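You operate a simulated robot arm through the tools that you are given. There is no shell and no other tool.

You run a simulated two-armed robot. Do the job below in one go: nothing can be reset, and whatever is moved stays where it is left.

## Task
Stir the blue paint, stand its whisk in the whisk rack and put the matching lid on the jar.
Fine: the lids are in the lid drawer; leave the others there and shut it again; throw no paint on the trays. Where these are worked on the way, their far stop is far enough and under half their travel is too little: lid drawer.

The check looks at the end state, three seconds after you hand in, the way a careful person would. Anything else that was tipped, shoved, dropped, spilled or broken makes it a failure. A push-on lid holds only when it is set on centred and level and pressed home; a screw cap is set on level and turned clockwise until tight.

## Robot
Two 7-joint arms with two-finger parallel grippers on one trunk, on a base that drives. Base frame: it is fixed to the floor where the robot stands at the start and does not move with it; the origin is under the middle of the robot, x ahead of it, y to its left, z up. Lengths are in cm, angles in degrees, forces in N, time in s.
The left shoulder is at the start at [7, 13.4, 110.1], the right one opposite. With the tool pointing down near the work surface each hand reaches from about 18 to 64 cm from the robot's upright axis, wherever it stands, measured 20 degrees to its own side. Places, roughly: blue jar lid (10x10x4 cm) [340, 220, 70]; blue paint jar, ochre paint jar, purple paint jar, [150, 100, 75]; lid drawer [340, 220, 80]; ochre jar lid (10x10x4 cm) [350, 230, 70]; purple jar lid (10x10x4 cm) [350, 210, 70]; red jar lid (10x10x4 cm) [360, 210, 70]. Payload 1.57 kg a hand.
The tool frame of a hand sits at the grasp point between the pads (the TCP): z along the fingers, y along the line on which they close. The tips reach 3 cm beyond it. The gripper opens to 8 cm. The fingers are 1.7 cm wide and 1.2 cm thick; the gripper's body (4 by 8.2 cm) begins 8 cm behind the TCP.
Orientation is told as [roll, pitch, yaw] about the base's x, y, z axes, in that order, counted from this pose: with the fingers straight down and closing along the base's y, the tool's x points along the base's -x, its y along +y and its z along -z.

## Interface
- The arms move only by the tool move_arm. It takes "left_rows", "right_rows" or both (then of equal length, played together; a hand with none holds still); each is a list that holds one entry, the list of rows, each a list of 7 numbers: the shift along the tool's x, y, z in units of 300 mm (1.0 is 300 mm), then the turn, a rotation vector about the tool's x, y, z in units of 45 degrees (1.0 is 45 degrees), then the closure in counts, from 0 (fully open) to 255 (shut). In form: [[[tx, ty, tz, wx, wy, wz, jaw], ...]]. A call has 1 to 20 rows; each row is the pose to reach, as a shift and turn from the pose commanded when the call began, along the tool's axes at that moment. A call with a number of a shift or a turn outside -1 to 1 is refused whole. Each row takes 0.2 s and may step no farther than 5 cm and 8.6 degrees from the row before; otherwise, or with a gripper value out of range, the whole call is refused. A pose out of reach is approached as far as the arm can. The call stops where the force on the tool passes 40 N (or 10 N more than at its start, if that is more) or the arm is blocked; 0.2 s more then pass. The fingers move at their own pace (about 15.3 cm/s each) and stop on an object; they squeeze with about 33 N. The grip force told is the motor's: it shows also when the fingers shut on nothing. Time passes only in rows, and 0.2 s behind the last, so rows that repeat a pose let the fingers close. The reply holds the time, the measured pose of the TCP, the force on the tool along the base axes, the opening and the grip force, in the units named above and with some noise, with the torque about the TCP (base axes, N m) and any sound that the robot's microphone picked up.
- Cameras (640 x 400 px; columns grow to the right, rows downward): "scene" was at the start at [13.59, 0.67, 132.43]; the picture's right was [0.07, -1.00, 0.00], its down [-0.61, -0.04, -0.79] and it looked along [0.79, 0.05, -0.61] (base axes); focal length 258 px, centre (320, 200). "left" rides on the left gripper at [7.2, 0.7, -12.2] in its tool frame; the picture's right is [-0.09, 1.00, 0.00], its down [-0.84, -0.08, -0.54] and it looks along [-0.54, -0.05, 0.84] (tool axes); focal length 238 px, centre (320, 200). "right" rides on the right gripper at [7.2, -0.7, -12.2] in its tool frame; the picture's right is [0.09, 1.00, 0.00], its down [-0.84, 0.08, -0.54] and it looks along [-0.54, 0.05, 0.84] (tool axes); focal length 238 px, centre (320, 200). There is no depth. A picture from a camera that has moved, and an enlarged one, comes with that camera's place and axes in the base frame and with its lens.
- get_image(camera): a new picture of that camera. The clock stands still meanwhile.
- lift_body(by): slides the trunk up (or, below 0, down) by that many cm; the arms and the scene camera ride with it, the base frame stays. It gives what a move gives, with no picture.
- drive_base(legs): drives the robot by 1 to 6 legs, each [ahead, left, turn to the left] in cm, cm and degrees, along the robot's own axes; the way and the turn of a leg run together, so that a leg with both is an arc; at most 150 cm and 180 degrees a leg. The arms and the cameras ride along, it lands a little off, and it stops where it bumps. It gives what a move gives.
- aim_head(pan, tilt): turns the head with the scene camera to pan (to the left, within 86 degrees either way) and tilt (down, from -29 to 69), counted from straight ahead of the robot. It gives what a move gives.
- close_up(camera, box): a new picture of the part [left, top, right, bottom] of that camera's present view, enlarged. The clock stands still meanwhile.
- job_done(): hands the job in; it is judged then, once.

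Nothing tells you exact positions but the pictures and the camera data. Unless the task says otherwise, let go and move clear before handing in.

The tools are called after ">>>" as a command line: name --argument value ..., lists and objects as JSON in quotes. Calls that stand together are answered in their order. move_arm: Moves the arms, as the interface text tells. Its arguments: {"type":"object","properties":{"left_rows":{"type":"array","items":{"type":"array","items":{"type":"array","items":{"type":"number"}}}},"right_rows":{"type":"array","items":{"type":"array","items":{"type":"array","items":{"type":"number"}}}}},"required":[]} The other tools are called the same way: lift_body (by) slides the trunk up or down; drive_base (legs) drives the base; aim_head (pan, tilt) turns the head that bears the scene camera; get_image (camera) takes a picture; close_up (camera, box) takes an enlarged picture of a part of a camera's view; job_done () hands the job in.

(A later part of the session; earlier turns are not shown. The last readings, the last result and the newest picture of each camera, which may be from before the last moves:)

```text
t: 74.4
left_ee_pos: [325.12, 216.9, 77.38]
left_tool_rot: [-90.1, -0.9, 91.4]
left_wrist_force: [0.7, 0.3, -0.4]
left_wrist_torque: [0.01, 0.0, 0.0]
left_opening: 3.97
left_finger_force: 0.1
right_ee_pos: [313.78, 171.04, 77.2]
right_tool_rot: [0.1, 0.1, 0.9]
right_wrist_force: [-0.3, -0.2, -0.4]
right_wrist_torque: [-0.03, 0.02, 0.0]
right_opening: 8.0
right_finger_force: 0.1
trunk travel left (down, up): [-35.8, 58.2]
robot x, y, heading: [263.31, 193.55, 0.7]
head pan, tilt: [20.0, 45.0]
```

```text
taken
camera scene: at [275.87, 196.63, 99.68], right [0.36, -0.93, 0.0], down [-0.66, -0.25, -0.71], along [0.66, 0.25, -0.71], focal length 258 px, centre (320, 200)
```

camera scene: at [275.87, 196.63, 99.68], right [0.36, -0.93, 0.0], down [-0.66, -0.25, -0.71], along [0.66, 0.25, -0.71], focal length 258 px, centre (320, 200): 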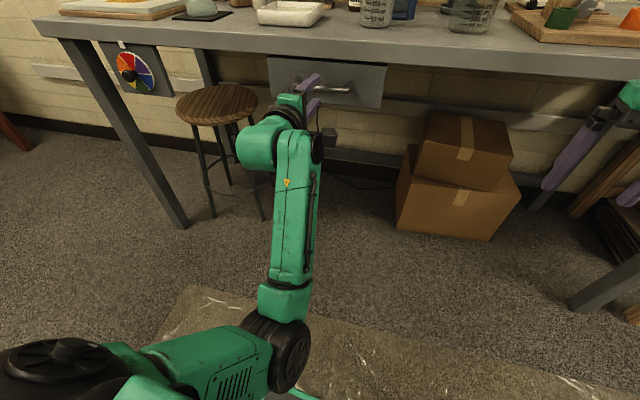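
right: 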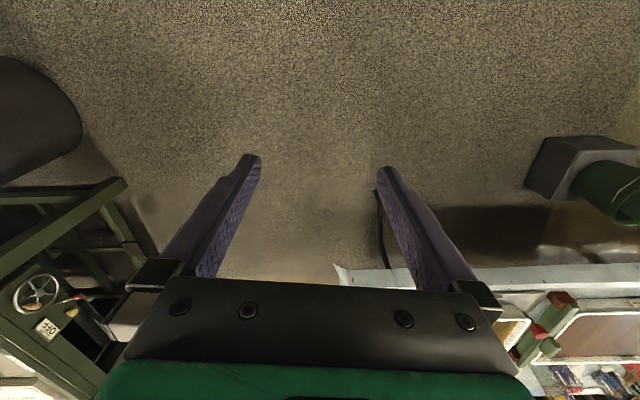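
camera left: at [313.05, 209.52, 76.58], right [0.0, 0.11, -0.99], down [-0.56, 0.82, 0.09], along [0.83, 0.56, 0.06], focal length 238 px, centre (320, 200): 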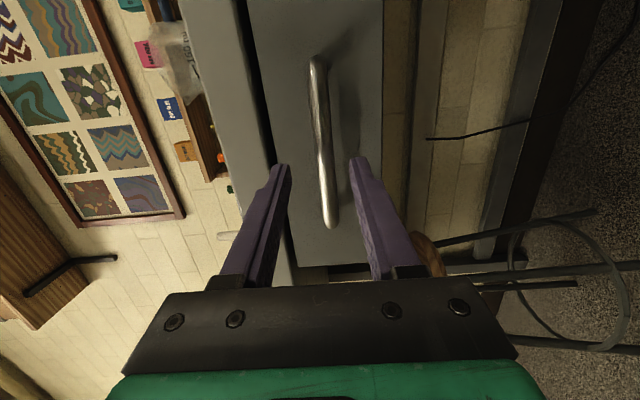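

The bar is between the fingers. I'll drive 4.5 cm further, then close on it.

>>> drive_base --legs '[[4.3, 0.3, 0]]'

>>> move_arm --left_rows '[[[0, 0, 0, 0, 0, 0, 255], [0, 0, 0, 0, 0, 0, 255], [0, 0, 0, 0, 0, 0, 255]]]'

>>> get_image --camera "left"

```text
t: 75.3
left_ee_pos: [329.45, 217.34, 77.43]
left_tool_rot: [-90.0, -1.0, 91.4]
left_wrist_force: [0.7, -0.5, -0.7]
left_wrist_torque: [0.03, 0.01, 0.0]
left_opening: 3.97
left_finger_force: 0.0
right_ee_pos: [317.91, 171.37, 77.23]
right_tool_rot: [0.0, 0.1, 0.8]
right_wrist_force: [0.1, -0.1, -0.2]
right_wrist_torque: [0.0, 0.01, -0.01]
right_opening: 8.01
right_finger_force: 0.1
trunk travel left (down, up): [-35.8, 58.2]
robot x, y, heading: [267.31, 193.57, 0.9]
head pan, tilt: [20.0, 45.0]
```

```text
t: 76.1
left_ee_pos: [329.53, 217.44, 76.88]
left_tool_rot: [-89.5, -1.0, 91.4]
left_wrist_force: [-19.5, -6.5, -29.8]
left_wrist_torque: [-0.47, -0.06, 0.34]
left_opening: 1.34
left_finger_force: 30.6
right_ee_pos: [318.06, 171.5, 77.17]
right_tool_rot: [-0.2, 0.1, 0.8]
right_wrist_force: [0.0, -0.5, -0.5]
right_wrist_torque: [-0.02, 0.03, -0.02]
right_opening: 7.99
right_finger_force: 0.0
trunk travel left (down, up): [-35.8, 58.2]
robot x, y, heading: [267.43, 193.83, 1.1]
head pan, tilt: [20.0, 45.0]
```

```text
taken
camera left: at [317.33, 210.03, 76.31], right [-0.01, 0.11, -0.99], down [-0.56, 0.82, 0.1], along [0.83, 0.56, 0.05], focal length 238 px, centre (320, 200)
```

left: 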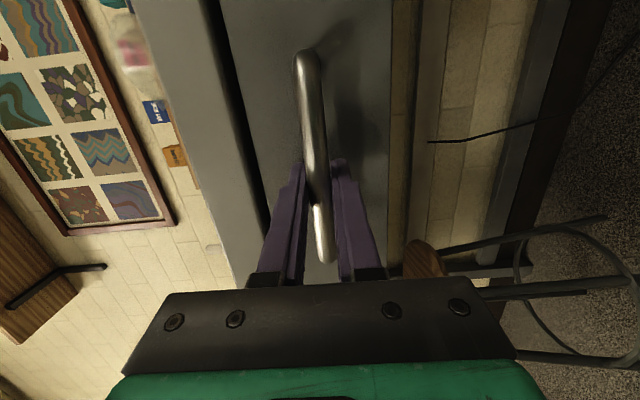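

The bar is gripped (1.3 cm). I'll relieve the vertical load and pull back gently.

>>> move_arm --left_rows '[[[0, 0.01, 0, 0, 0, 0, 255], [0, 0.018, 0, 0, 0, 0, 255], [0, 0.018, -0.02, 0, 0, 0, 255], [0, 0.018, -0.05, 0, 0, 0, 255], [0, 0.018, -0.09, 0, 0, 0, 255], [0, 0.018, -0.13, 0, 0, 0, 255], [0, 0.018, -0.17, 0, 0, 0, 255]]]'

>>> get_image --camera "scene"

```text
t: 77.0
left_ee_pos: [329.13, 217.85, 77.11]
left_tool_rot: [-89.4, -2.8, 91.5]
left_wrist_force: [0.6, -15.6, -20.1]
left_wrist_torque: [-0.58, -0.06, -0.77]
left_opening: 1.45
left_finger_force: 30.9
right_ee_pos: [318.02, 171.19, 77.11]
right_tool_rot: [0.1, 0.0, 0.5]
right_wrist_force: [-0.5, -1.0, 0.5]
right_wrist_torque: [-0.01, 0.01, -0.01]
right_opening: 8.02
right_finger_force: 0.0
trunk travel left (down, up): [-35.8, 58.2]
robot x, y, heading: [267.16, 194.07, 0.6]
head pan, tilt: [20.0, 45.0]
stopped in row 4 (left hand): the force on the tool passed its limit at 52 N (the readings are from after the stop); the commanded pose is now the measured one
```

```text
taken
camera scene: at [280.28, 196.78, 99.69], right [0.35, -0.94, 0.0], down [-0.66, -0.25, -0.71], along [0.66, 0.25, -0.71], focal length 258 px, centre (320, 200)
```

scene: 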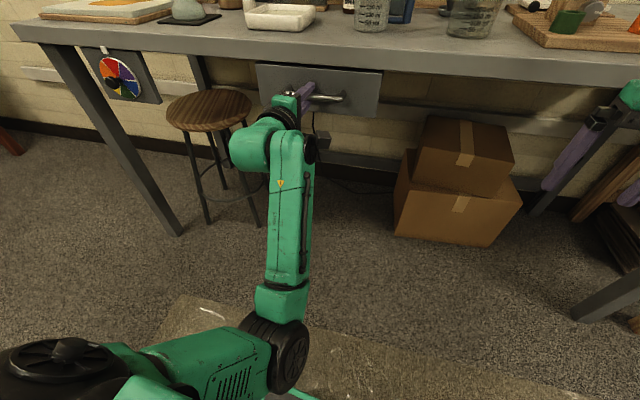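

The pull tripped the force limit because of side loads. I'll re-grip to relax and pull again more slowly.

>>> move_arm --left_rows '[[[0, 0, 0, 0, 0, 0, 190], [0, 0, 0, 0, 0, 0, 190], [0, 0, 0, 0, 0, 0, 190], [0, 0, 0, 0, 0, 0, 190]]]'

>>> close_up --camera "left" --box '[200, 20, 440, 290]'

```text
t: 78.0
left_ee_pos: [328.77, 218.41, 77.46]
left_tool_rot: [-90.0, -2.8, 92.1]
left_wrist_force: [-0.1, 1.7, -3.2]
left_wrist_torque: [-0.03, 0.05, 0.03]
left_opening: 2.3
left_finger_force: 1.5
right_ee_pos: [317.85, 171.38, 77.19]
right_tool_rot: [0.0, 0.0, 0.6]
right_wrist_force: [0.0, -0.7, 0.5]
right_wrist_torque: [0.01, 0.02, 0.02]
right_opening: 8.03
right_finger_force: 0.1
trunk travel left (down, up): [-35.8, 58.2]
robot x, y, heading: [267.27, 193.89, 0.8]
head pan, tilt: [20.0, 45.0]
```

```text
1.48 times, centred on (320, 155) of left
camera zoom: at [316.76, 210.84, 76.33], right [0.0, 0.14, -0.99], down [-0.57, 0.81, 0.12], along [0.82, 0.57, 0.08], focal length 353 px, centre (320, 267)
```

zoom: 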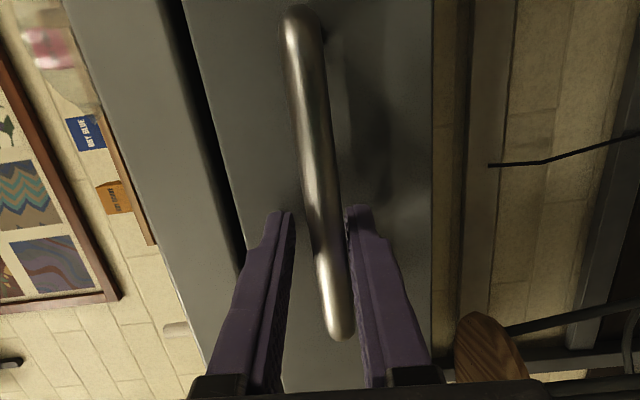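

>>> move_arm --left_rows '[[[0, 0.01, 0, 0, 0, 0, 170], [0, 0.017, 0, 0, 0, 0, 170], [0, 0.017, 0, 0, 0, 0, 255], [0, 0.017, 0, 0, 0, 0, 255], [0, 0.017, 0, 0, 0, 0, 255]]]'

```text
t: 79.2
left_ee_pos: [328.8, 218.92, 76.94]
left_tool_rot: [-90.2, -3.7, 92.6]
left_wrist_force: [0.5, -0.8, -8.5]
left_wrist_torque: [-0.56, -0.05, 0.02]
left_opening: 1.48
left_finger_force: 30.6
right_ee_pos: [318.0, 171.46, 77.12]
right_tool_rot: [0.0, 0.1, 0.7]
right_wrist_force: [0.1, -0.6, -0.1]
right_wrist_torque: [-0.02, -0.05, -0.01]
right_opening: 7.98
right_finger_force: 0.1
trunk travel left (down, up): [-35.8, 58.2]
robot x, y, heading: [267.3, 193.81, 0.8]
head pan, tilt: [20.0, 45.0]
```

Loads are now low. Pull slowly.

>>> move_arm --left_rows '[[[0, 0.005, -0.01, 0, 0, 0, 255], [0, 0.005, -0.02, 0, 0, 0, 255], [0, 0.005, -0.035, 0, 0, 0, 255], [0, 0.005, -0.05, 0, 0, 0, 255], [0, 0.005, -0.07, 0, 0, 0, 255], [0, 0.005, -0.09, 0, 0, 0, 255], [0, 0.005, -0.11, 0, 0, 0, 255], [0, 0.005, -0.13, 0, 0, 0, 255]]]'

>>> get_image --camera "scene"

```text
t: 79.9
left_ee_pos: [328.58, 218.84, 77.03]
left_tool_rot: [-89.7, -5.1, 92.4]
left_wrist_force: [0.6, -13.7, -18.4]
left_wrist_torque: [-0.52, 0.03, -0.62]
left_opening: 1.49
left_finger_force: 31.3
right_ee_pos: [318.03, 170.85, 77.12]
right_tool_rot: [0.2, 0.1, 0.4]
right_wrist_force: [-0.4, 0.1, -0.3]
right_wrist_torque: [0.03, -0.03, -0.01]
right_opening: 8.01
right_finger_force: 0.0
trunk travel left (down, up): [-35.8, 58.2]
robot x, y, heading: [267.58, 193.91, 0.4]
head pan, tilt: [20.0, 45.0]
stopped in row 3 (left hand): the force on the tool passed its limit at 43 N (the readings are from after the stop); the commanded pose is now the measured one
```

```text
taken
camera scene: at [280.31, 196.72, 99.67], right [0.35, -0.94, 0.0], down [-0.66, -0.25, -0.71], along [0.66, 0.25, -0.71], focal length 258 px, centre (320, 200)
```

scene: 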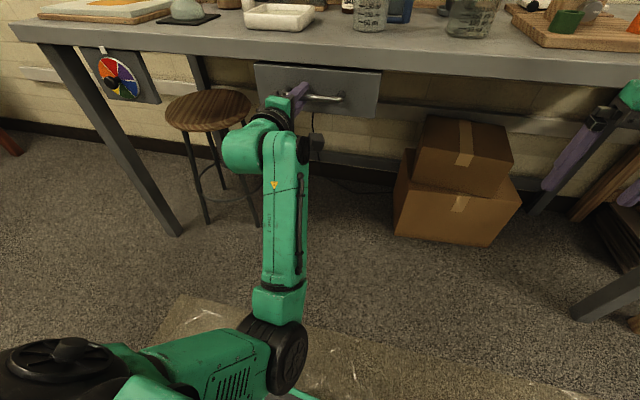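

The drawer resists over 40 N. I'll try pulling with the base, which keeps the grip, a few cm.

>>> drive_base --legs '[[-4, 0, 0]]'

>>> get_image --camera "left"

>>> get_image --camera "scene"

```text
t: 80.9
left_ee_pos: [325.07, 218.65, 77.0]
left_tool_rot: [-89.5, -5.1, 91.9]
left_wrist_force: [0.4, -4.8, -3.3]
left_wrist_torque: [-0.6, 0.05, 0.09]
left_opening: 1.5
left_finger_force: 30.7
right_ee_pos: [314.42, 170.88, 77.16]
right_tool_rot: [-0.1, 0.2, 0.3]
right_wrist_force: [0.6, -0.4, 0.7]
right_wrist_torque: [-0.02, 0.0, 0.03]
right_opening: 8.01
right_finger_force: 0.0
trunk travel left (down, up): [-35.8, 58.2]
robot x, y, heading: [263.9, 193.72, 0.1]
head pan, tilt: [20.0, 45.0]
stopped in leg 1: the force on the tool passed its limit at 42 N (the readings are from after the stop); the commanded pose is now the measured one
```

```text
taken
camera left: at [313.04, 211.07, 75.78], right [-0.01, 0.18, -0.98], down [-0.57, 0.81, 0.16], along [0.82, 0.56, 0.09], focal length 238 px, centre (320, 200)
```

left: 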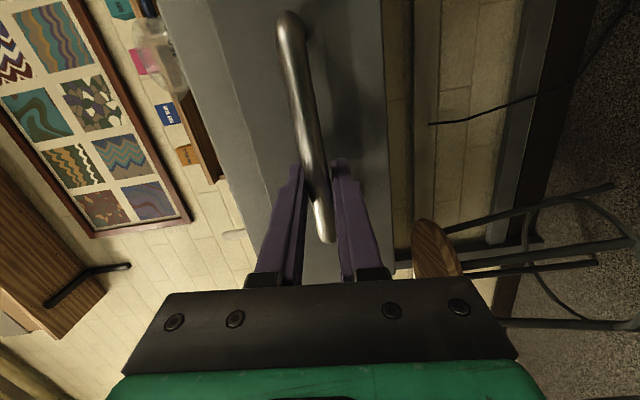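

```text
taken
camera scene: at [276.69, 196.65, 99.71], right [0.35, -0.94, 0.0], down [-0.66, -0.25, -0.71], along [0.66, 0.25, -0.71], focal length 258 px, centre (320, 200)
```

scene: 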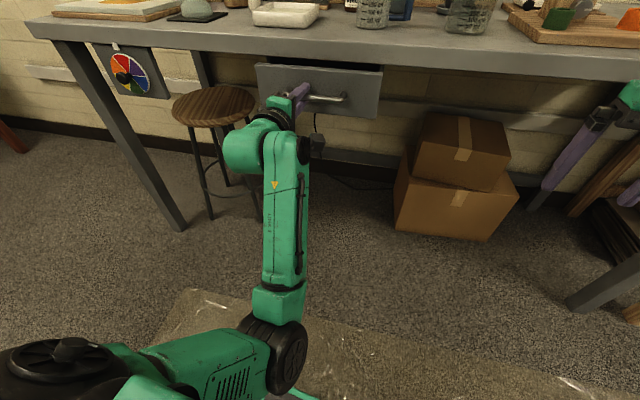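

The drawer came out ~3.5 cm. Continue with the base.

>>> drive_base --legs '[[-8, 0, 0]]'

>>> drive_base --legs '[[-8, 0, 0]]'

>>> get_image --camera "scene"

```text
t: 82.0
left_ee_pos: [317.43, 218.01, 76.82]
left_tool_rot: [-89.5, -5.4, 91.6]
left_wrist_force: [2.5, -29.6, -7.7]
left_wrist_torque: [-0.56, -0.05, -0.02]
left_opening: 1.54
left_finger_force: 31.3
right_ee_pos: [306.37, 170.23, 76.95]
right_tool_rot: [0.3, 0.1, 0.2]
right_wrist_force: [-0.7, -0.4, 0.5]
right_wrist_torque: [0.02, 0.0, -0.01]
right_opening: 8.01
right_finger_force: 0.1
trunk travel left (down, up): [-35.8, 58.2]
robot x, y, heading: [256.1, 193.83, 0.3]
head pan, tilt: [20.0, 45.0]
```

```text
t: 83.0
left_ee_pos: [309.29, 217.74, 77.1]
left_tool_rot: [-89.4, -5.2, 91.3]
left_wrist_force: [4.0, -28.6, -5.7]
left_wrist_torque: [-0.59, 0.01, -0.1]
left_opening: 1.52
left_finger_force: 30.8
right_ee_pos: [298.24, 170.24, 77.02]
right_tool_rot: [0.2, 0.1, 0.2]
right_wrist_force: [0.2, -0.5, -0.6]
right_wrist_torque: [-0.05, 0.02, 0.01]
right_opening: 8.0
right_finger_force: 0.0
trunk travel left (down, up): [-35.8, 58.2]
robot x, y, heading: [247.95, 193.65, 0.2]
head pan, tilt: [20.0, 45.0]
```

```text
taken
camera scene: at [260.74, 196.16, 99.69], right [0.35, -0.94, -0.01], down [-0.66, -0.24, -0.71], along [0.66, 0.25, -0.71], focal length 258 px, centre (320, 200)
```

scene: 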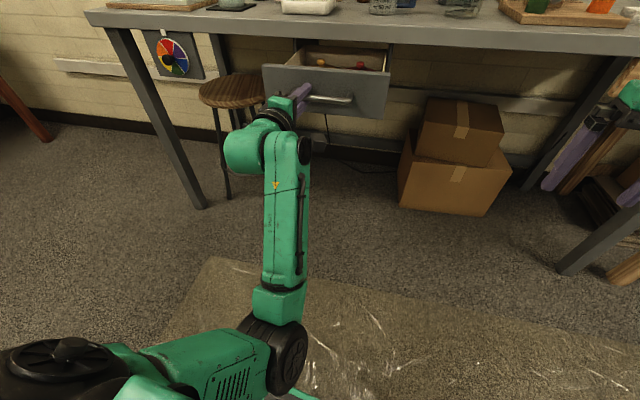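

Lids' knobs appear in the open drawer. I'll pull on to its stop.

>>> drive_base --legs '[[-6, -0.5, 0]]'

>>> drive_base --legs '[[-5, 0, 0]]'

>>> get_image --camera "scene"

```text
t: 84.0
left_ee_pos: [303.01, 217.53, 76.95]
left_tool_rot: [-89.6, -5.0, 91.3]
left_wrist_force: [-1.6, -0.9, 0.5]
left_wrist_torque: [0.0, 0.01, -0.01]
left_opening: 0.0
left_finger_force: 21.1
right_ee_pos: [291.95, 170.05, 77.25]
right_tool_rot: [0.0, 0.1, 0.1]
right_wrist_force: [0.2, -0.9, 0.3]
right_wrist_torque: [0.0, -0.04, 0.01]
right_opening: 8.0
right_finger_force: 0.1
trunk travel left (down, up): [-35.8, 58.2]
robot x, y, heading: [241.94, 193.08, 0.3]
head pan, tilt: [20.0, 45.0]
```

```text
t: 84.9
left_ee_pos: [298.03, 217.49, 76.97]
left_tool_rot: [-89.5, -5.1, 91.3]
left_wrist_force: [-1.0, -0.1, 0.3]
left_wrist_torque: [-0.02, -0.01, 0.02]
left_opening: 0.0
left_finger_force: 21.5
right_ee_pos: [287.04, 170.04, 77.3]
right_tool_rot: [0.0, 0.0, 0.2]
right_wrist_force: [-0.6, 0.2, -0.8]
right_wrist_torque: [0.02, -0.01, 0.02]
right_opening: 8.0
right_finger_force: 0.0
trunk travel left (down, up): [-35.8, 58.2]
robot x, y, heading: [236.79, 193.01, 0.1]
head pan, tilt: [20.0, 45.0]
```

```text
taken
camera scene: at [249.47, 196.02, 99.71], right [0.34, -0.94, 0.0], down [-0.66, -0.24, -0.71], along [0.66, 0.24, -0.71], focal length 258 px, centre (320, 200)
```

scene: 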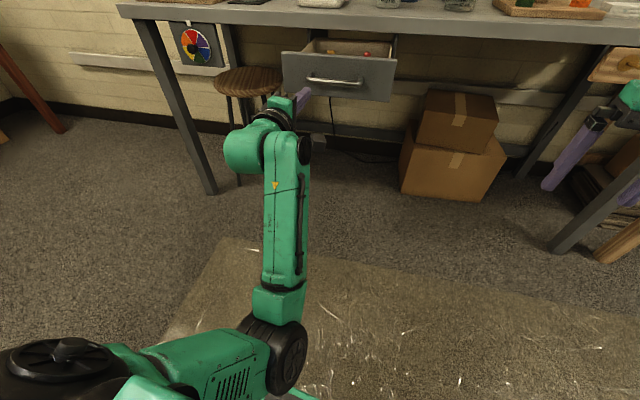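

The grip slipped off, which suggests the drawer reached its stop (about 20 cm open). I'll raise the trunk and look into the drawer, leaving the left hand pointing forward for pushing it shut later.

>>> lift_body --by 36

>>> drive_base --legs '[[0, 48, 0], [16, 0, 0]]'

>>> aim_head --pan -20 --tilt 45

>>> get_image --camera "scene"

>>> get_image --camera "right"

```text
t: 88.4
left_ee_pos: [298.04, 217.56, 112.79]
left_tool_rot: [-89.5, -5.2, 91.3]
left_wrist_force: [0.0, -0.8, 0.3]
left_wrist_torque: [0.01, 0.0, 0.0]
left_opening: 0.0
left_finger_force: 21.1
right_ee_pos: [287.1, 170.07, 113.28]
right_tool_rot: [-0.1, 0.0, 0.1]
right_wrist_force: [0.0, 0.6, -0.3]
right_wrist_torque: [-0.01, 0.0, -0.02]
right_opening: 8.01
right_finger_force: 0.0
trunk travel left (down, up): [-71.8, 22.2]
robot x, y, heading: [237.06, 193.13, 0.1]
head pan, tilt: [20.0, 45.0]
```

```text
t: 92.3
left_ee_pos: [313.98, 265.88, 113.08]
left_tool_rot: [-89.5, -5.2, 91.3]
left_wrist_force: [1.0, -0.2, 0.3]
left_wrist_torque: [0.0, -0.02, 0.04]
left_opening: 0.01
left_finger_force: 20.6
right_ee_pos: [303.03, 218.36, 113.34]
right_tool_rot: [-0.1, 0.0, 0.2]
right_wrist_force: [-0.4, -0.5, 0.5]
right_wrist_torque: [0.03, 0.0, -0.04]
right_opening: 7.99
right_finger_force: 0.1
trunk travel left (down, up): [-71.8, 22.2]
robot x, y, heading: [252.56, 240.85, 0.5]
head pan, tilt: [20.0, 45.0]
```

```text
t: 93.4
left_ee_pos: [314.05, 265.76, 112.94]
left_tool_rot: [-89.5, -5.1, 91.3]
left_wrist_force: [0.1, 0.5, 0.0]
left_wrist_torque: [0.0, 0.0, -0.01]
left_opening: 0.0
left_finger_force: 21.0
right_ee_pos: [303.12, 218.32, 113.17]
right_tool_rot: [0.1, 0.1, 0.1]
right_wrist_force: [-0.4, 0.1, 0.2]
right_wrist_torque: [0.02, 0.02, -0.02]
right_opening: 8.0
right_finger_force: 0.1
trunk travel left (down, up): [-71.8, 22.2]
robot x, y, heading: [252.82, 241.27, 0.2]
head pan, tilt: [-20.0, 45.0]
```

```text
taken
camera scene: at [265.54, 238.78, 135.7], right [-0.34, -0.94, 0.0], down [-0.67, 0.24, -0.71], along [0.67, -0.24, -0.71], focal length 258 px, centre (320, 200)
```

scene: 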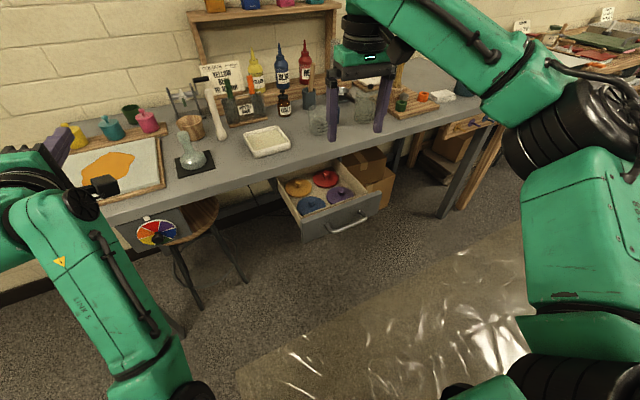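

```text
taken
camera right: at [295.9, 217.72, 125.4], right [-0.09, 1.0, 0.0], down [0.84, 0.08, 0.54], along [0.54, 0.05, -0.84], focal length 238 px, centre (320, 200)
```

right: 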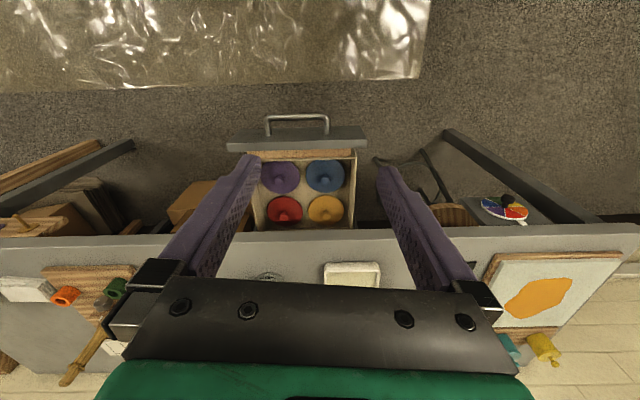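

I can see the four lids in the open drawer; the blue one is front-left at about (320.5, 221). I'll zoom in on it.

>>> close_up --camera "right" --box '[240, 100, 380, 240]'

>>> close_up --camera "scene" --box '[270, 155, 390, 245]'

```text
2.86 times, centred on (310, 170) of right
camera zoom: at [295.9, 217.72, 125.4], right [-0.09, 1.0, 0.0], down [0.84, 0.08, 0.54], along [0.54, 0.05, -0.84], focal length 681 px, centre (349, 286)
```

zoom: 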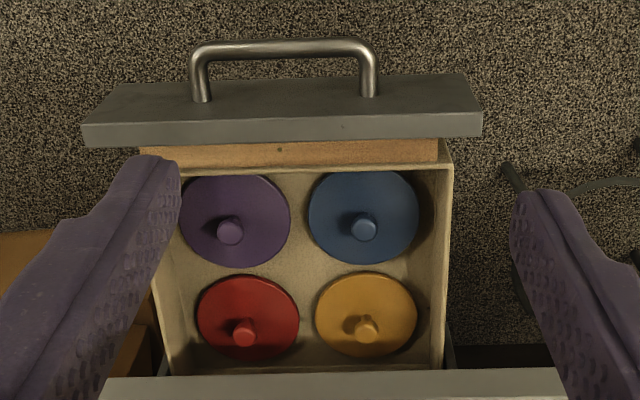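

```text
4.44 times, centred on (330, 200) of scene
camera zoom: at [265.54, 238.78, 135.7], right [-0.34, -0.94, 0.0], down [-0.67, 0.24, -0.71], along [0.67, -0.24, -0.71], focal length 1148 px, centre (276, 200)
```

zoom: 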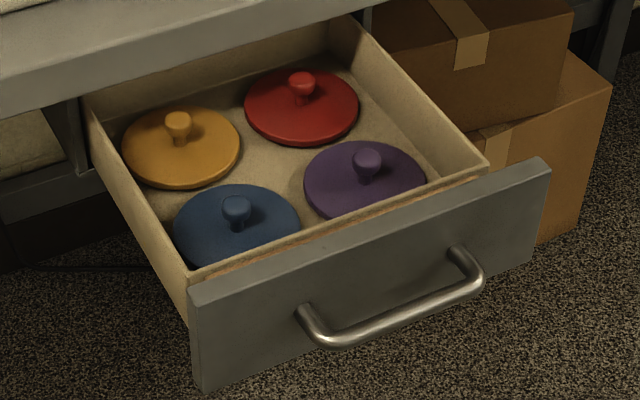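

The blue knob is at about (321.3, 221.5, 76.8). I'll drive 10 cm closer, then bring the right hand over it and look before descending.

>>> drive_base --legs '[[10, 0, 0]]'

>>> move_arm --right_rows '[[[-0.09, 0.035, 0.1, 0, 0, 0, 60], [-0.18, 0.07, 0.2, 0, 0, 0, 128], [-0.27, 0.1, 0.3, 0, 0, 0, 128], [-0.27, 0.1, 0.4, 0, 0, 0, 128], [-0.27, 0.1, 0.5, 0, 0, 0, 128], [-0.27, 0.1, 0.6, 0, 0, 0, 128], [-0.27, 0.1, 0.7, 0, 0, 0, 128]]]'

>>> get_image --camera "right"

>>> get_image --camera "scene"

```text
t: 94.5
left_ee_pos: [323.94, 265.89, 113.07]
left_tool_rot: [-89.6, -5.1, 91.3]
left_wrist_force: [1.1, 0.8, 0.8]
left_wrist_torque: [-0.04, -0.02, -0.02]
left_opening: 0.0
left_finger_force: 21.5
right_ee_pos: [312.87, 218.37, 113.28]
right_tool_rot: [0.0, 0.0, 0.1]
right_wrist_force: [-0.5, -1.0, 0.0]
right_wrist_torque: [0.04, 0.01, -0.03]
right_opening: 7.99
right_finger_force: 0.0
trunk travel left (down, up): [-71.8, 22.2]
robot x, y, heading: [262.78, 241.46, -0.0]
head pan, tilt: [-20.0, 45.0]
```

```text
t: 96.1
left_ee_pos: [323.96, 265.79, 112.99]
left_tool_rot: [-89.5, -5.3, 91.3]
left_wrist_force: [-0.5, -0.2, -0.7]
left_wrist_torque: [0.0, 0.03, -0.01]
left_opening: 0.0
left_finger_force: 21.1
right_ee_pos: [321.08, 221.31, 92.05]
right_tool_rot: [0.0, 0.0, 0.1]
right_wrist_force: [0.6, 0.3, -0.4]
right_wrist_torque: [-0.01, 0.03, 0.0]
right_opening: 4.01
right_finger_force: 0.1
trunk travel left (down, up): [-71.8, 22.2]
robot x, y, heading: [262.8, 241.59, 0.0]
head pan, tilt: [-20.0, 45.0]
```

```text
taken
camera right: at [313.87, 220.75, 104.26], right [-0.09, 1.0, 0.0], down [0.84, 0.08, 0.54], along [0.54, 0.05, -0.84], focal length 238 px, centre (320, 200)
```

right: 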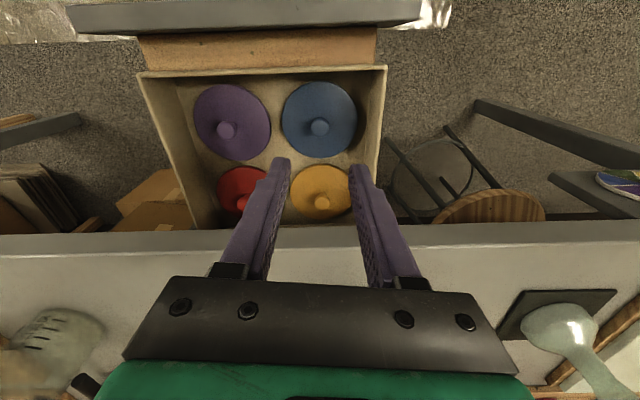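

```text
taken
camera scene: at [275.42, 238.75, 135.69], right [-0.34, -0.94, 0.0], down [-0.67, 0.24, -0.71], along [0.66, -0.24, -0.71], focal length 258 px, centre (320, 200)
```

scene: 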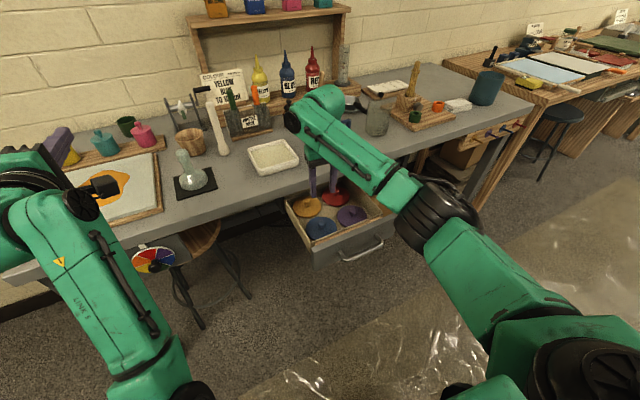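

The hand is above the knob (321.6, 221.3). I'll descend to put the fingertips around the knob and close.

>>> move_arm --right_rows '[[[-0.015, 0, 0.1, 0, 0, 0, 128], [-0.015, 0, 0.2, 0, 0, 0, 128], [-0.015, 0, 0.3, 0, 0, 0, 128], [-0.015, 0, 0.38, 0, 0, 0, 128], [-0.015, 0, 0.42, 0, 0, 0, 128], [-0.015, 0, 0.445, 0, 0, 0, 128]]]'

>>> get_image --camera "right"

>>> close_up --camera "scene" --box '[260, 160, 400, 260]'

```text
t: 97.5
left_ee_pos: [323.99, 265.92, 112.89]
left_tool_rot: [-89.4, -5.2, 91.3]
left_wrist_force: [0.2, -0.1, 1.0]
left_wrist_torque: [0.01, 0.0, -0.05]
left_opening: 0.0
left_finger_force: 21.3
right_ee_pos: [321.5, 221.33, 79.07]
right_tool_rot: [0.0, 0.0, 0.1]
right_wrist_force: [0.9, -0.3, 0.2]
right_wrist_torque: [-0.01, 0.01, 0.0]
right_opening: 3.98
right_finger_force: 0.1
trunk travel left (down, up): [-71.8, 22.2]
robot x, y, heading: [262.74, 241.38, -0.0]
head pan, tilt: [-20.0, 45.0]
```

```text
taken
camera right: at [314.24, 220.7, 91.15], right [-0.09, 1.0, 0.0], down [0.84, 0.08, 0.54], along [0.54, 0.05, -0.84], focal length 238 px, centre (320, 200)
```

right: 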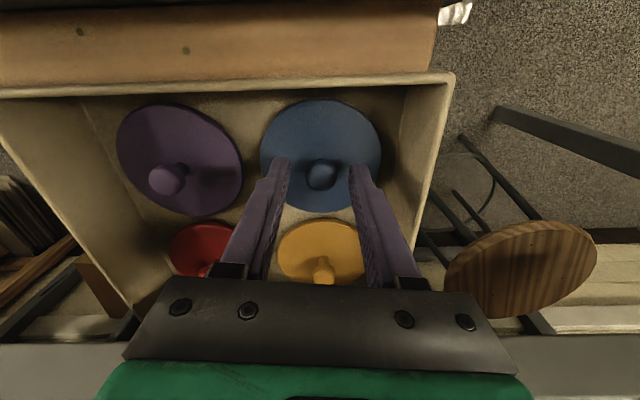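

```text
4.00 times, centred on (330, 210) of scene
camera zoom: at [275.4, 238.81, 135.69], right [-0.34, -0.94, 0.0], down [-0.67, 0.24, -0.71], along [0.66, -0.24, -0.71], focal length 1033 px, centre (280, 160)
```

zoom: 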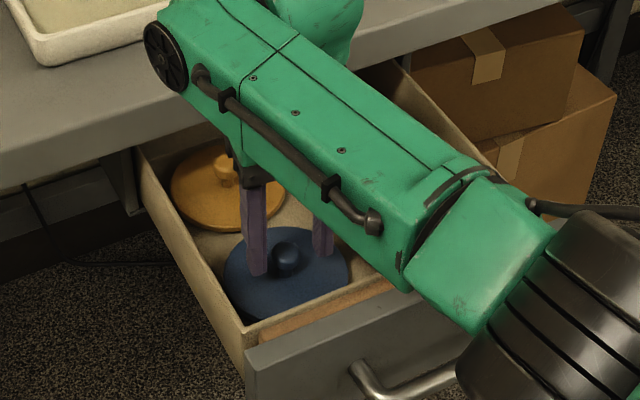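

The knob is centred between the fingertips. Slightly lower, then close.

>>> move_arm --right_rows '[[[0, 0, 0.01, 0, 0, 0, 128], [0, 0, 0.02, 0, 0, 0, 128], [0, 0, 0.02, 0, 0, 0, 255], [0, 0, 0.02, 0, 0, 0, 255], [0, 0, 0.02, 0, 0, 0, 255]]]'

>>> get_image --camera "right"

```text
t: 98.7
left_ee_pos: [324.03, 265.88, 112.85]
left_tool_rot: [-89.5, -5.2, 91.3]
left_wrist_force: [0.6, 0.3, 0.3]
left_wrist_torque: [0.01, 0.0, 0.02]
left_opening: 0.0
left_finger_force: 20.8
right_ee_pos: [321.44, 221.37, 78.39]
right_tool_rot: [0.0, 0.0, 0.1]
right_wrist_force: [-0.4, -0.1, -0.4]
right_wrist_torque: [-0.03, 0.03, 0.01]
right_opening: 1.99
right_finger_force: 32.4
trunk travel left (down, up): [-71.8, 22.2]
robot x, y, heading: [262.76, 241.31, 0.3]
head pan, tilt: [-20.0, 45.0]
```

```text
taken
camera right: at [314.26, 220.75, 90.53], right [-0.09, 1.0, 0.0], down [0.84, 0.08, 0.54], along [0.54, 0.05, -0.84], focal length 238 px, centre (320, 200)
```

right: 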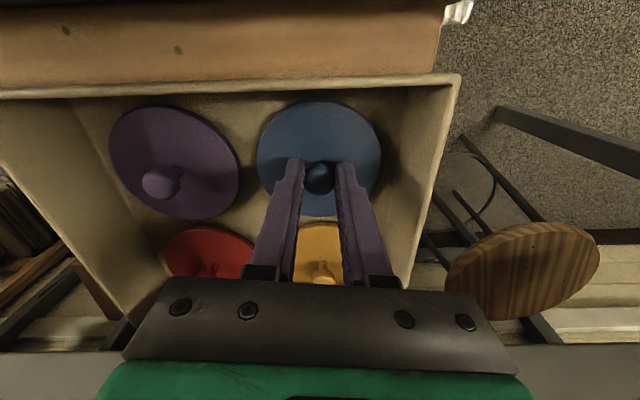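

The knob is held (2.0 cm). Lift straight up and retract a bit.

>>> move_arm --right_rows '[[[0, 0, -0.05, 0, 0, 0, 255], [0, 0, -0.12, 0, 0, 0, 255], [0, 0, -0.22, 0, 0, 0, 255], [0, 0, -0.34, 0, 0, 0, 255], [0, 0, -0.46, 0, 0, 0, 255], [0, 0, -0.58, 0, 0, 0, 255], [0, 0, -0.7, 0, 0, 0, 255], [0.1, 0, -0.8, 0, 0, 0, 255], [0.2, 0, -0.88, 0, 0, 0, 255], [0.3, 0, -0.95, 0, 0, 0, 255]]]'

>>> get_image --camera "right"

>>> get_image --camera "scene"

```text
t: 100.9
left_ee_pos: [323.82, 265.97, 113.01]
left_tool_rot: [-89.7, -5.1, 91.4]
left_wrist_force: [-0.1, -0.3, 0.0]
left_wrist_torque: [-0.02, -0.02, -0.01]
left_opening: 0.0
left_finger_force: 21.3
right_ee_pos: [312.19, 221.26, 106.73]
right_tool_rot: [0.0, 0.0, 0.2]
right_wrist_force: [-0.9, -0.2, -0.1]
right_wrist_torque: [-0.01, -0.05, -0.01]
right_opening: 0.01
right_finger_force: 21.3
trunk travel left (down, up): [-71.8, 22.2]
robot x, y, heading: [262.59, 241.58, -0.2]
head pan, tilt: [-20.0, 45.0]
```

```text
taken
camera right: at [305.05, 220.68, 118.93], right [-0.09, 1.0, 0.0], down [0.84, 0.08, 0.54], along [0.54, 0.05, -0.84], focal length 238 px, centre (320, 200)
```

right: 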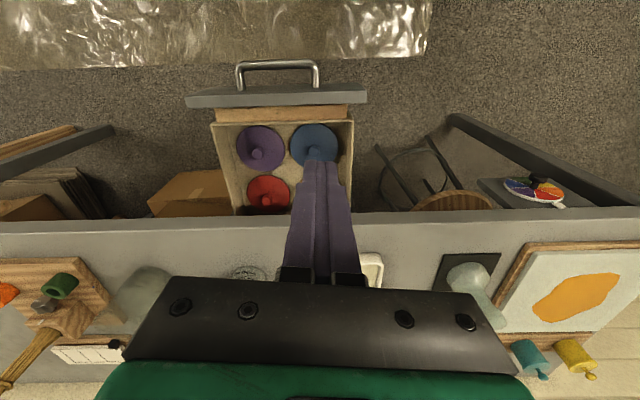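

```text
taken
camera scene: at [275.22, 238.76, 135.71], right [-0.34, -0.94, 0.0], down [-0.66, 0.24, -0.71], along [0.67, -0.24, -0.71], focal length 258 px, centre (320, 200)
```

scene: 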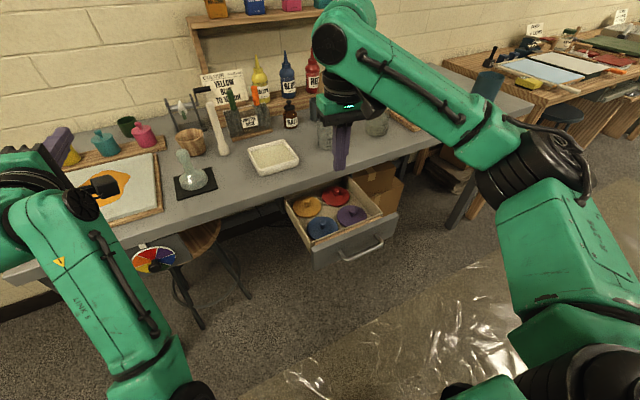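

The knob slipped out since the tips were too high on it (knob centre more like z≈76). The lid is still in place; I'll go back about 1 cm deeper.

>>> move_arm --right_rows '[[[-0.1, 0, 0.05, 0, 0, 0, 128], [-0.2, 0, 0.12, 0, 0, 0, 128], [-0.314, 0, 0.22, 0, 0, 0, 128], [-0.314, 0, 0.36, 0, 0, 0, 128], [-0.314, 0, 0.5, 0, 0, 0, 128], [-0.314, 0, 0.64, 0, 0, 0, 128], [-0.314, 0, 0.78, 0, 0, 0, 128], [-0.314, 0, 0.86, 0, 0, 0, 128], [-0.314, 0, 0.92, 0, 0, 0, 128], [-0.314, 0, 0.95, 0, 0, 0, 128], [-0.314, 0, 0.965, 0, 0, 0, 128], [-0.314, 0, 0.98, 0, 0, 0, 128]]]'

>>> get_image --camera "right"

>>> close_up --camera "scene" --box '[260, 160, 400, 260]'

```text
t: 103.5
left_ee_pos: [323.93, 265.9, 112.95]
left_tool_rot: [-89.4, -5.2, 91.3]
left_wrist_force: [0.5, 0.4, -0.5]
left_wrist_torque: [0.0, -0.01, 0.01]
left_opening: 0.0
left_finger_force: 21.0
right_ee_pos: [321.9, 221.39, 77.53]
right_tool_rot: [0.0, 0.0, 0.2]
right_wrist_force: [0.1, 0.5, -0.2]
right_wrist_torque: [-0.03, 0.0, 0.02]
right_opening: 3.97
right_finger_force: 0.0
trunk travel left (down, up): [-71.8, 22.2]
robot x, y, heading: [262.89, 241.47, 0.3]
head pan, tilt: [-20.0, 45.0]
```

```text
taken
camera right: at [314.76, 220.7, 89.6], right [-0.09, 1.0, 0.0], down [0.84, 0.08, 0.54], along [0.54, 0.05, -0.84], focal length 238 px, centre (320, 200)
```

right: 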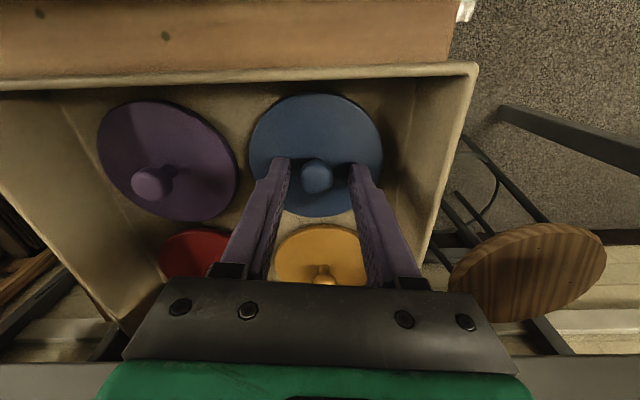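

```text
4.00 times, centred on (330, 210) of scene
camera zoom: at [275.4, 238.81, 135.69], right [-0.34, -0.94, 0.0], down [-0.67, 0.24, -0.71], along [0.66, -0.24, -0.71], focal length 1033 px, centre (280, 160)
```

zoom: 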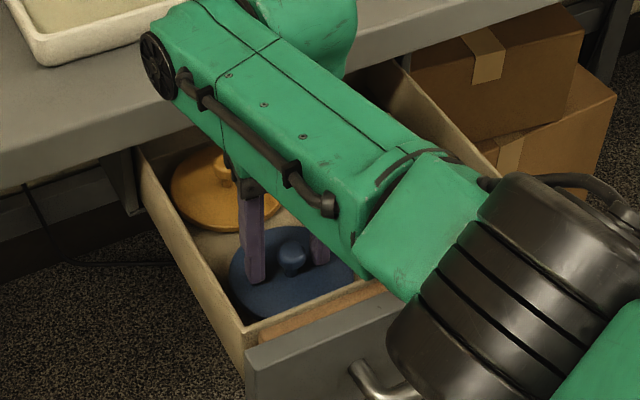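

>>> move_arm --right_rows '[[[0.01, -0.008, 0.01, 0, 0, 0, 128], [0.01, -0.008, 0.02, 0, 0, 0, 128], [0.01, -0.008, 0.02, 0, 0, 0, 128]]]'

>>> move_arm --right_rows '[[[0, 0, 0, 0, 0, 0, 255], [0, 0, 0, 0, 0, 0, 255], [0, 0, 0, 0, 0, 0, 255], [0, 0, -0.02, 0, 0, 0, 255], [0, 0, -0.04, 0, 0, 0, 255], [0, 0, -0.06, 0, 0, 0, 255], [0, 0, -0.08, 0, 0, 0, 255]]]'

>>> get_image --camera "right"

```text
t: 104.3
left_ee_pos: [323.62, 265.81, 113.2]
left_tool_rot: [-89.6, -5.1, 91.2]
left_wrist_force: [0.1, -0.2, -0.3]
left_wrist_torque: [0.01, 0.02, 0.0]
left_opening: 0.0
left_finger_force: 21.1
right_ee_pos: [321.58, 221.24, 77.03]
right_tool_rot: [0.0, -0.3, 0.1]
right_wrist_force: [0.4, -0.3, 13.5]
right_wrist_torque: [0.02, 0.0, -0.04]
right_opening: 3.98
right_finger_force: 0.1
trunk travel left (down, up): [-71.8, 22.2]
robot x, y, heading: [263.06, 241.32, 0.1]
head pan, tilt: [-20.0, 45.0]
```

```text
t: 105.9
left_ee_pos: [323.97, 265.78, 112.94]
left_tool_rot: [-89.5, -5.1, 91.3]
left_wrist_force: [0.1, -0.6, -0.7]
left_wrist_torque: [0.02, 0.0, 0.02]
left_opening: 0.03
left_finger_force: 21.7
right_ee_pos: [321.6, 221.17, 79.17]
right_tool_rot: [-0.1, 0.0, 0.2]
right_wrist_force: [-0.4, 0.0, 0.0]
right_wrist_torque: [0.0, 0.01, 0.01]
right_opening: 2.04
right_finger_force: 33.2
trunk travel left (down, up): [-71.8, 22.2]
robot x, y, heading: [262.77, 241.37, -0.0]
head pan, tilt: [-20.0, 45.0]
```

```text
taken
camera right: at [314.42, 220.52, 91.36], right [-0.09, 1.0, 0.0], down [0.84, 0.08, 0.54], along [0.54, 0.05, -0.84], focal length 238 px, centre (320, 200)
```

right: 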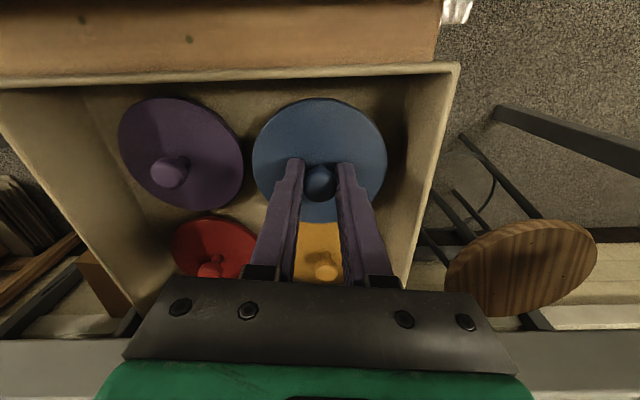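

The tips touched the plate (top at z≈74), then gripped; the lid now rises with the hand. Continue lifting.

>>> move_arm --right_rows '[[[0, 0, -0.04, 0, 0, 0, 255], [0, 0, -0.1, 0, 0, 0, 255], [0, 0, -0.18, 0, 0, 0, 255], [0, 0, -0.28, 0, 0, 0, 255], [0, 0, -0.38, 0, 0, 0, 255], [0, 0, -0.48, 0, 0, 0, 255], [0, 0, -0.58, 0, 0, 0, 255], [0.08, 0, -0.66, 0, 0, 0, 255], [0.16, 0, -0.72, 0, 0, 0, 255], [0.24, 0, -0.76, 0, 0, 0, 255], [0.3, 0, -0.76, 0, 0, 0, 255]]]'

>>> get_image --camera "right"

>>> get_image --camera "scene"

```text
t: 108.3
left_ee_pos: [323.86, 265.72, 113.06]
left_tool_rot: [-89.4, -5.2, 91.3]
left_wrist_force: [-0.1, -0.1, 1.0]
left_wrist_torque: [-0.03, 0.04, 0.01]
left_opening: 0.0
left_finger_force: 21.6
right_ee_pos: [312.59, 221.08, 102.07]
right_tool_rot: [-0.1, 0.0, 0.1]
right_wrist_force: [-0.5, -0.9, -0.3]
right_wrist_torque: [0.0, -0.04, 0.0]
right_opening: 2.01
right_finger_force: 33.2
trunk travel left (down, up): [-71.8, 22.2]
robot x, y, heading: [262.42, 241.57, 0.2]
head pan, tilt: [-20.0, 45.0]
```

```text
taken
camera right: at [305.39, 220.57, 114.18], right [-0.09, 1.0, 0.0], down [0.84, 0.08, 0.54], along [0.54, 0.05, -0.84], focal length 238 px, centre (320, 200)
```

right: 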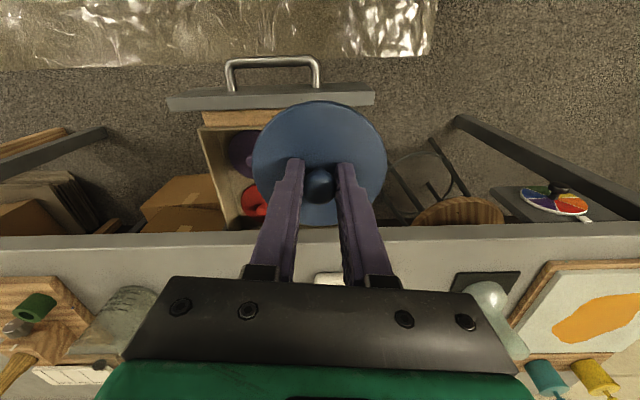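

```text
taken
camera scene: at [275.31, 238.72, 135.7], right [-0.34, -0.94, 0.0], down [-0.66, 0.24, -0.71], along [0.67, -0.24, -0.71], focal length 258 px, centre (320, 200)
```

scene: 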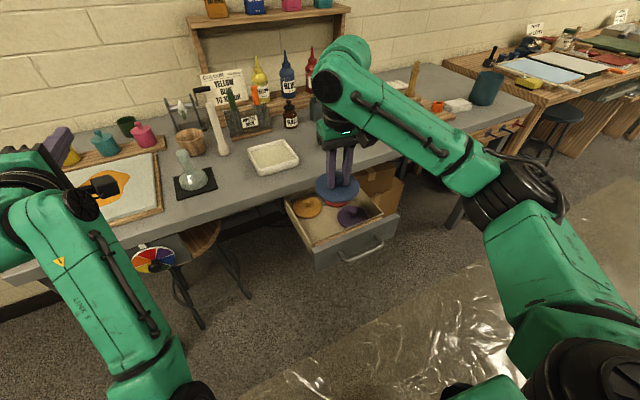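

The blue lid is held level in the right hand. Next: back off, move right so the left fist faces the drawer front, lower, and push the drawer shut.

>>> drive_base --legs '[[-26, 0, 0], [0, -51.5, 0]]'

>>> lift_body --by -39.3

>>> aim_head --pan 20 --tilt 30

>>> get_image --camera "scene"

>>> get_image --camera "left"

```text
t: 112.8
left_ee_pos: [297.89, 213.94, 112.9]
left_tool_rot: [-89.5, -5.2, 91.5]
left_wrist_force: [0.2, -1.2, -0.3]
left_wrist_torque: [0.01, -0.01, 0.04]
left_opening: 0.0
left_finger_force: 21.5
right_ee_pos: [286.97, 169.46, 102.03]
right_tool_rot: [0.1, -0.1, 0.3]
right_wrist_force: [0.4, 0.3, -0.4]
right_wrist_torque: [0.01, 0.03, 0.01]
right_opening: 2.01
right_finger_force: 33.0
trunk travel left (down, up): [-71.8, 22.2]
robot x, y, heading: [236.62, 189.06, 0.4]
head pan, tilt: [-20.0, 45.0]
```

```text
t: 116.6
left_ee_pos: [297.98, 213.88, 73.64]
left_tool_rot: [-89.4, -5.2, 91.6]
left_wrist_force: [-0.4, 0.3, 0.6]
left_wrist_torque: [0.0, 0.02, -0.05]
left_opening: 0.0
left_finger_force: 21.5
right_ee_pos: [286.82, 169.22, 62.62]
right_tool_rot: [0.0, 0.1, 0.5]
right_wrist_force: [0.7, 0.3, -0.6]
right_wrist_torque: [-0.02, 0.03, 0.03]
right_opening: 2.01
right_finger_force: 33.0
trunk travel left (down, up): [-32.5, 61.5]
robot x, y, heading: [236.66, 189.32, 0.5]
head pan, tilt: [-20.0, 45.0]
```

```text
t: 117.7
left_ee_pos: [297.97, 214.02, 73.57]
left_tool_rot: [-89.5, -5.3, 91.6]
left_wrist_force: [0.4, 0.0, 0.9]
left_wrist_torque: [0.03, -0.04, 0.0]
left_opening: 0.0
left_finger_force: 21.7
right_ee_pos: [286.87, 169.39, 62.74]
right_tool_rot: [0.1, 0.0, 0.4]
right_wrist_force: [0.0, 0.1, -0.3]
right_wrist_torque: [0.0, 0.0, -0.03]
right_opening: 2.0
right_finger_force: 32.8
trunk travel left (down, up): [-32.5, 61.5]
robot x, y, heading: [236.68, 189.01, 0.2]
head pan, tilt: [20.0, 30.0]
```

```text
taken
camera scene: at [250.35, 192.52, 98.65], right [0.35, -0.94, 0.0], down [-0.47, -0.17, -0.87], along [0.81, 0.3, -0.5], focal length 258 px, centre (320, 200)
```

scene: 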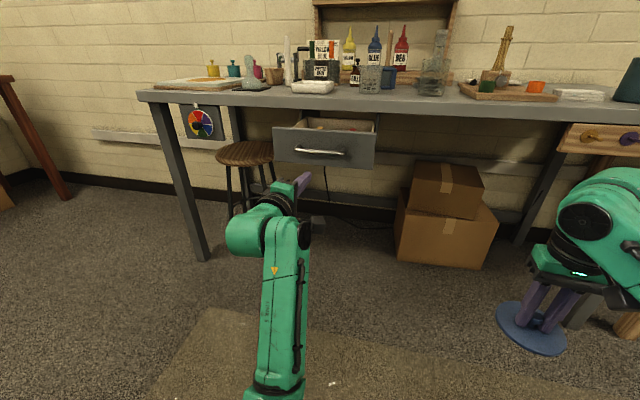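

```text
taken
camera left: at [285.82, 206.54, 72.43], right [-0.01, 0.18, -0.98], down [-0.56, 0.81, 0.16], along [0.83, 0.56, 0.09], focal length 238 px, centre (320, 200)
```

left: 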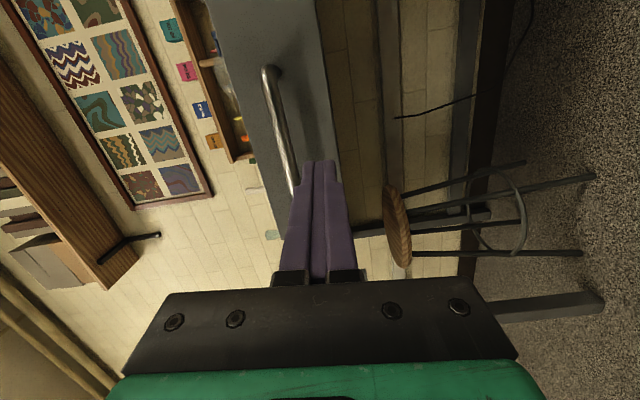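

The fist is just under the handle line; I'll raise it 0.8 cm to hit the panel squarely and drive forward to push.

>>> lift_body --by 0.8

>>> drive_base --legs '[[10, 0.3, 0]]'

>>> get_image --camera "left"

>>> close_up --camera "scene" --box '[220, 90, 420, 215]'

```text
t: 118.2
left_ee_pos: [298.0, 214.06, 74.53]
left_tool_rot: [-89.5, -5.1, 91.6]
left_wrist_force: [0.7, -0.6, -0.3]
left_wrist_torque: [0.01, 0.0, 0.01]
left_opening: 0.0
left_finger_force: 21.0
right_ee_pos: [286.94, 169.23, 63.39]
right_tool_rot: [-0.1, 0.0, 0.5]
right_wrist_force: [-1.0, -0.3, 0.1]
right_wrist_torque: [-0.04, 0.03, 0.0]
right_opening: 2.03
right_finger_force: 32.4
trunk travel left (down, up): [-33.3, 60.7]
robot x, y, heading: [236.99, 189.09, 0.7]
head pan, tilt: [20.0, 30.0]
```

```text
t: 119.4
left_ee_pos: [307.91, 214.28, 74.46]
left_tool_rot: [-89.4, -5.1, 91.6]
left_wrist_force: [0.6, -0.3, 0.3]
left_wrist_torque: [0.02, -0.02, 0.01]
left_opening: 0.01
left_finger_force: 21.1
right_ee_pos: [297.04, 169.71, 63.59]
right_tool_rot: [-0.1, 0.1, 0.5]
right_wrist_force: [0.1, -0.3, -0.7]
right_wrist_torque: [-0.02, -0.01, 0.01]
right_opening: 2.01
right_finger_force: 32.7
trunk travel left (down, up): [-33.3, 60.7]
robot x, y, heading: [246.91, 189.91, 0.5]
head pan, tilt: [20.0, 30.0]
```

```text
taken
camera left: at [295.91, 206.94, 73.2], right [-0.01, 0.18, -0.98], down [-0.56, 0.81, 0.16], along [0.83, 0.56, 0.09], focal length 238 px, centre (320, 200)
```

left: 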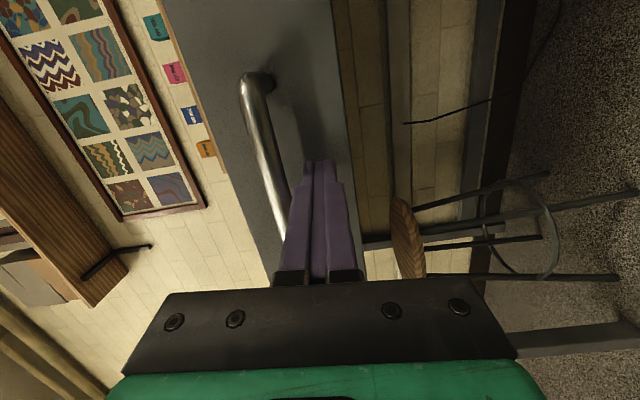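

```text
3.20 times, centred on (320, 152) of scene
camera zoom: at [260.47, 192.92, 99.44], right [0.35, -0.94, 0.0], down [-0.47, -0.17, -0.87], along [0.81, 0.3, -0.5], focal length 826 px, centre (320, 352)
```

zoom: 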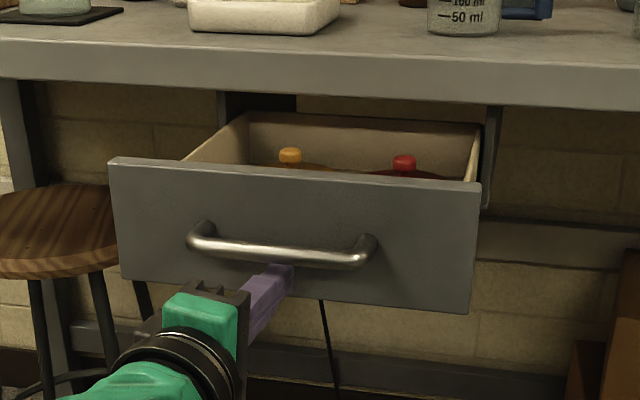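

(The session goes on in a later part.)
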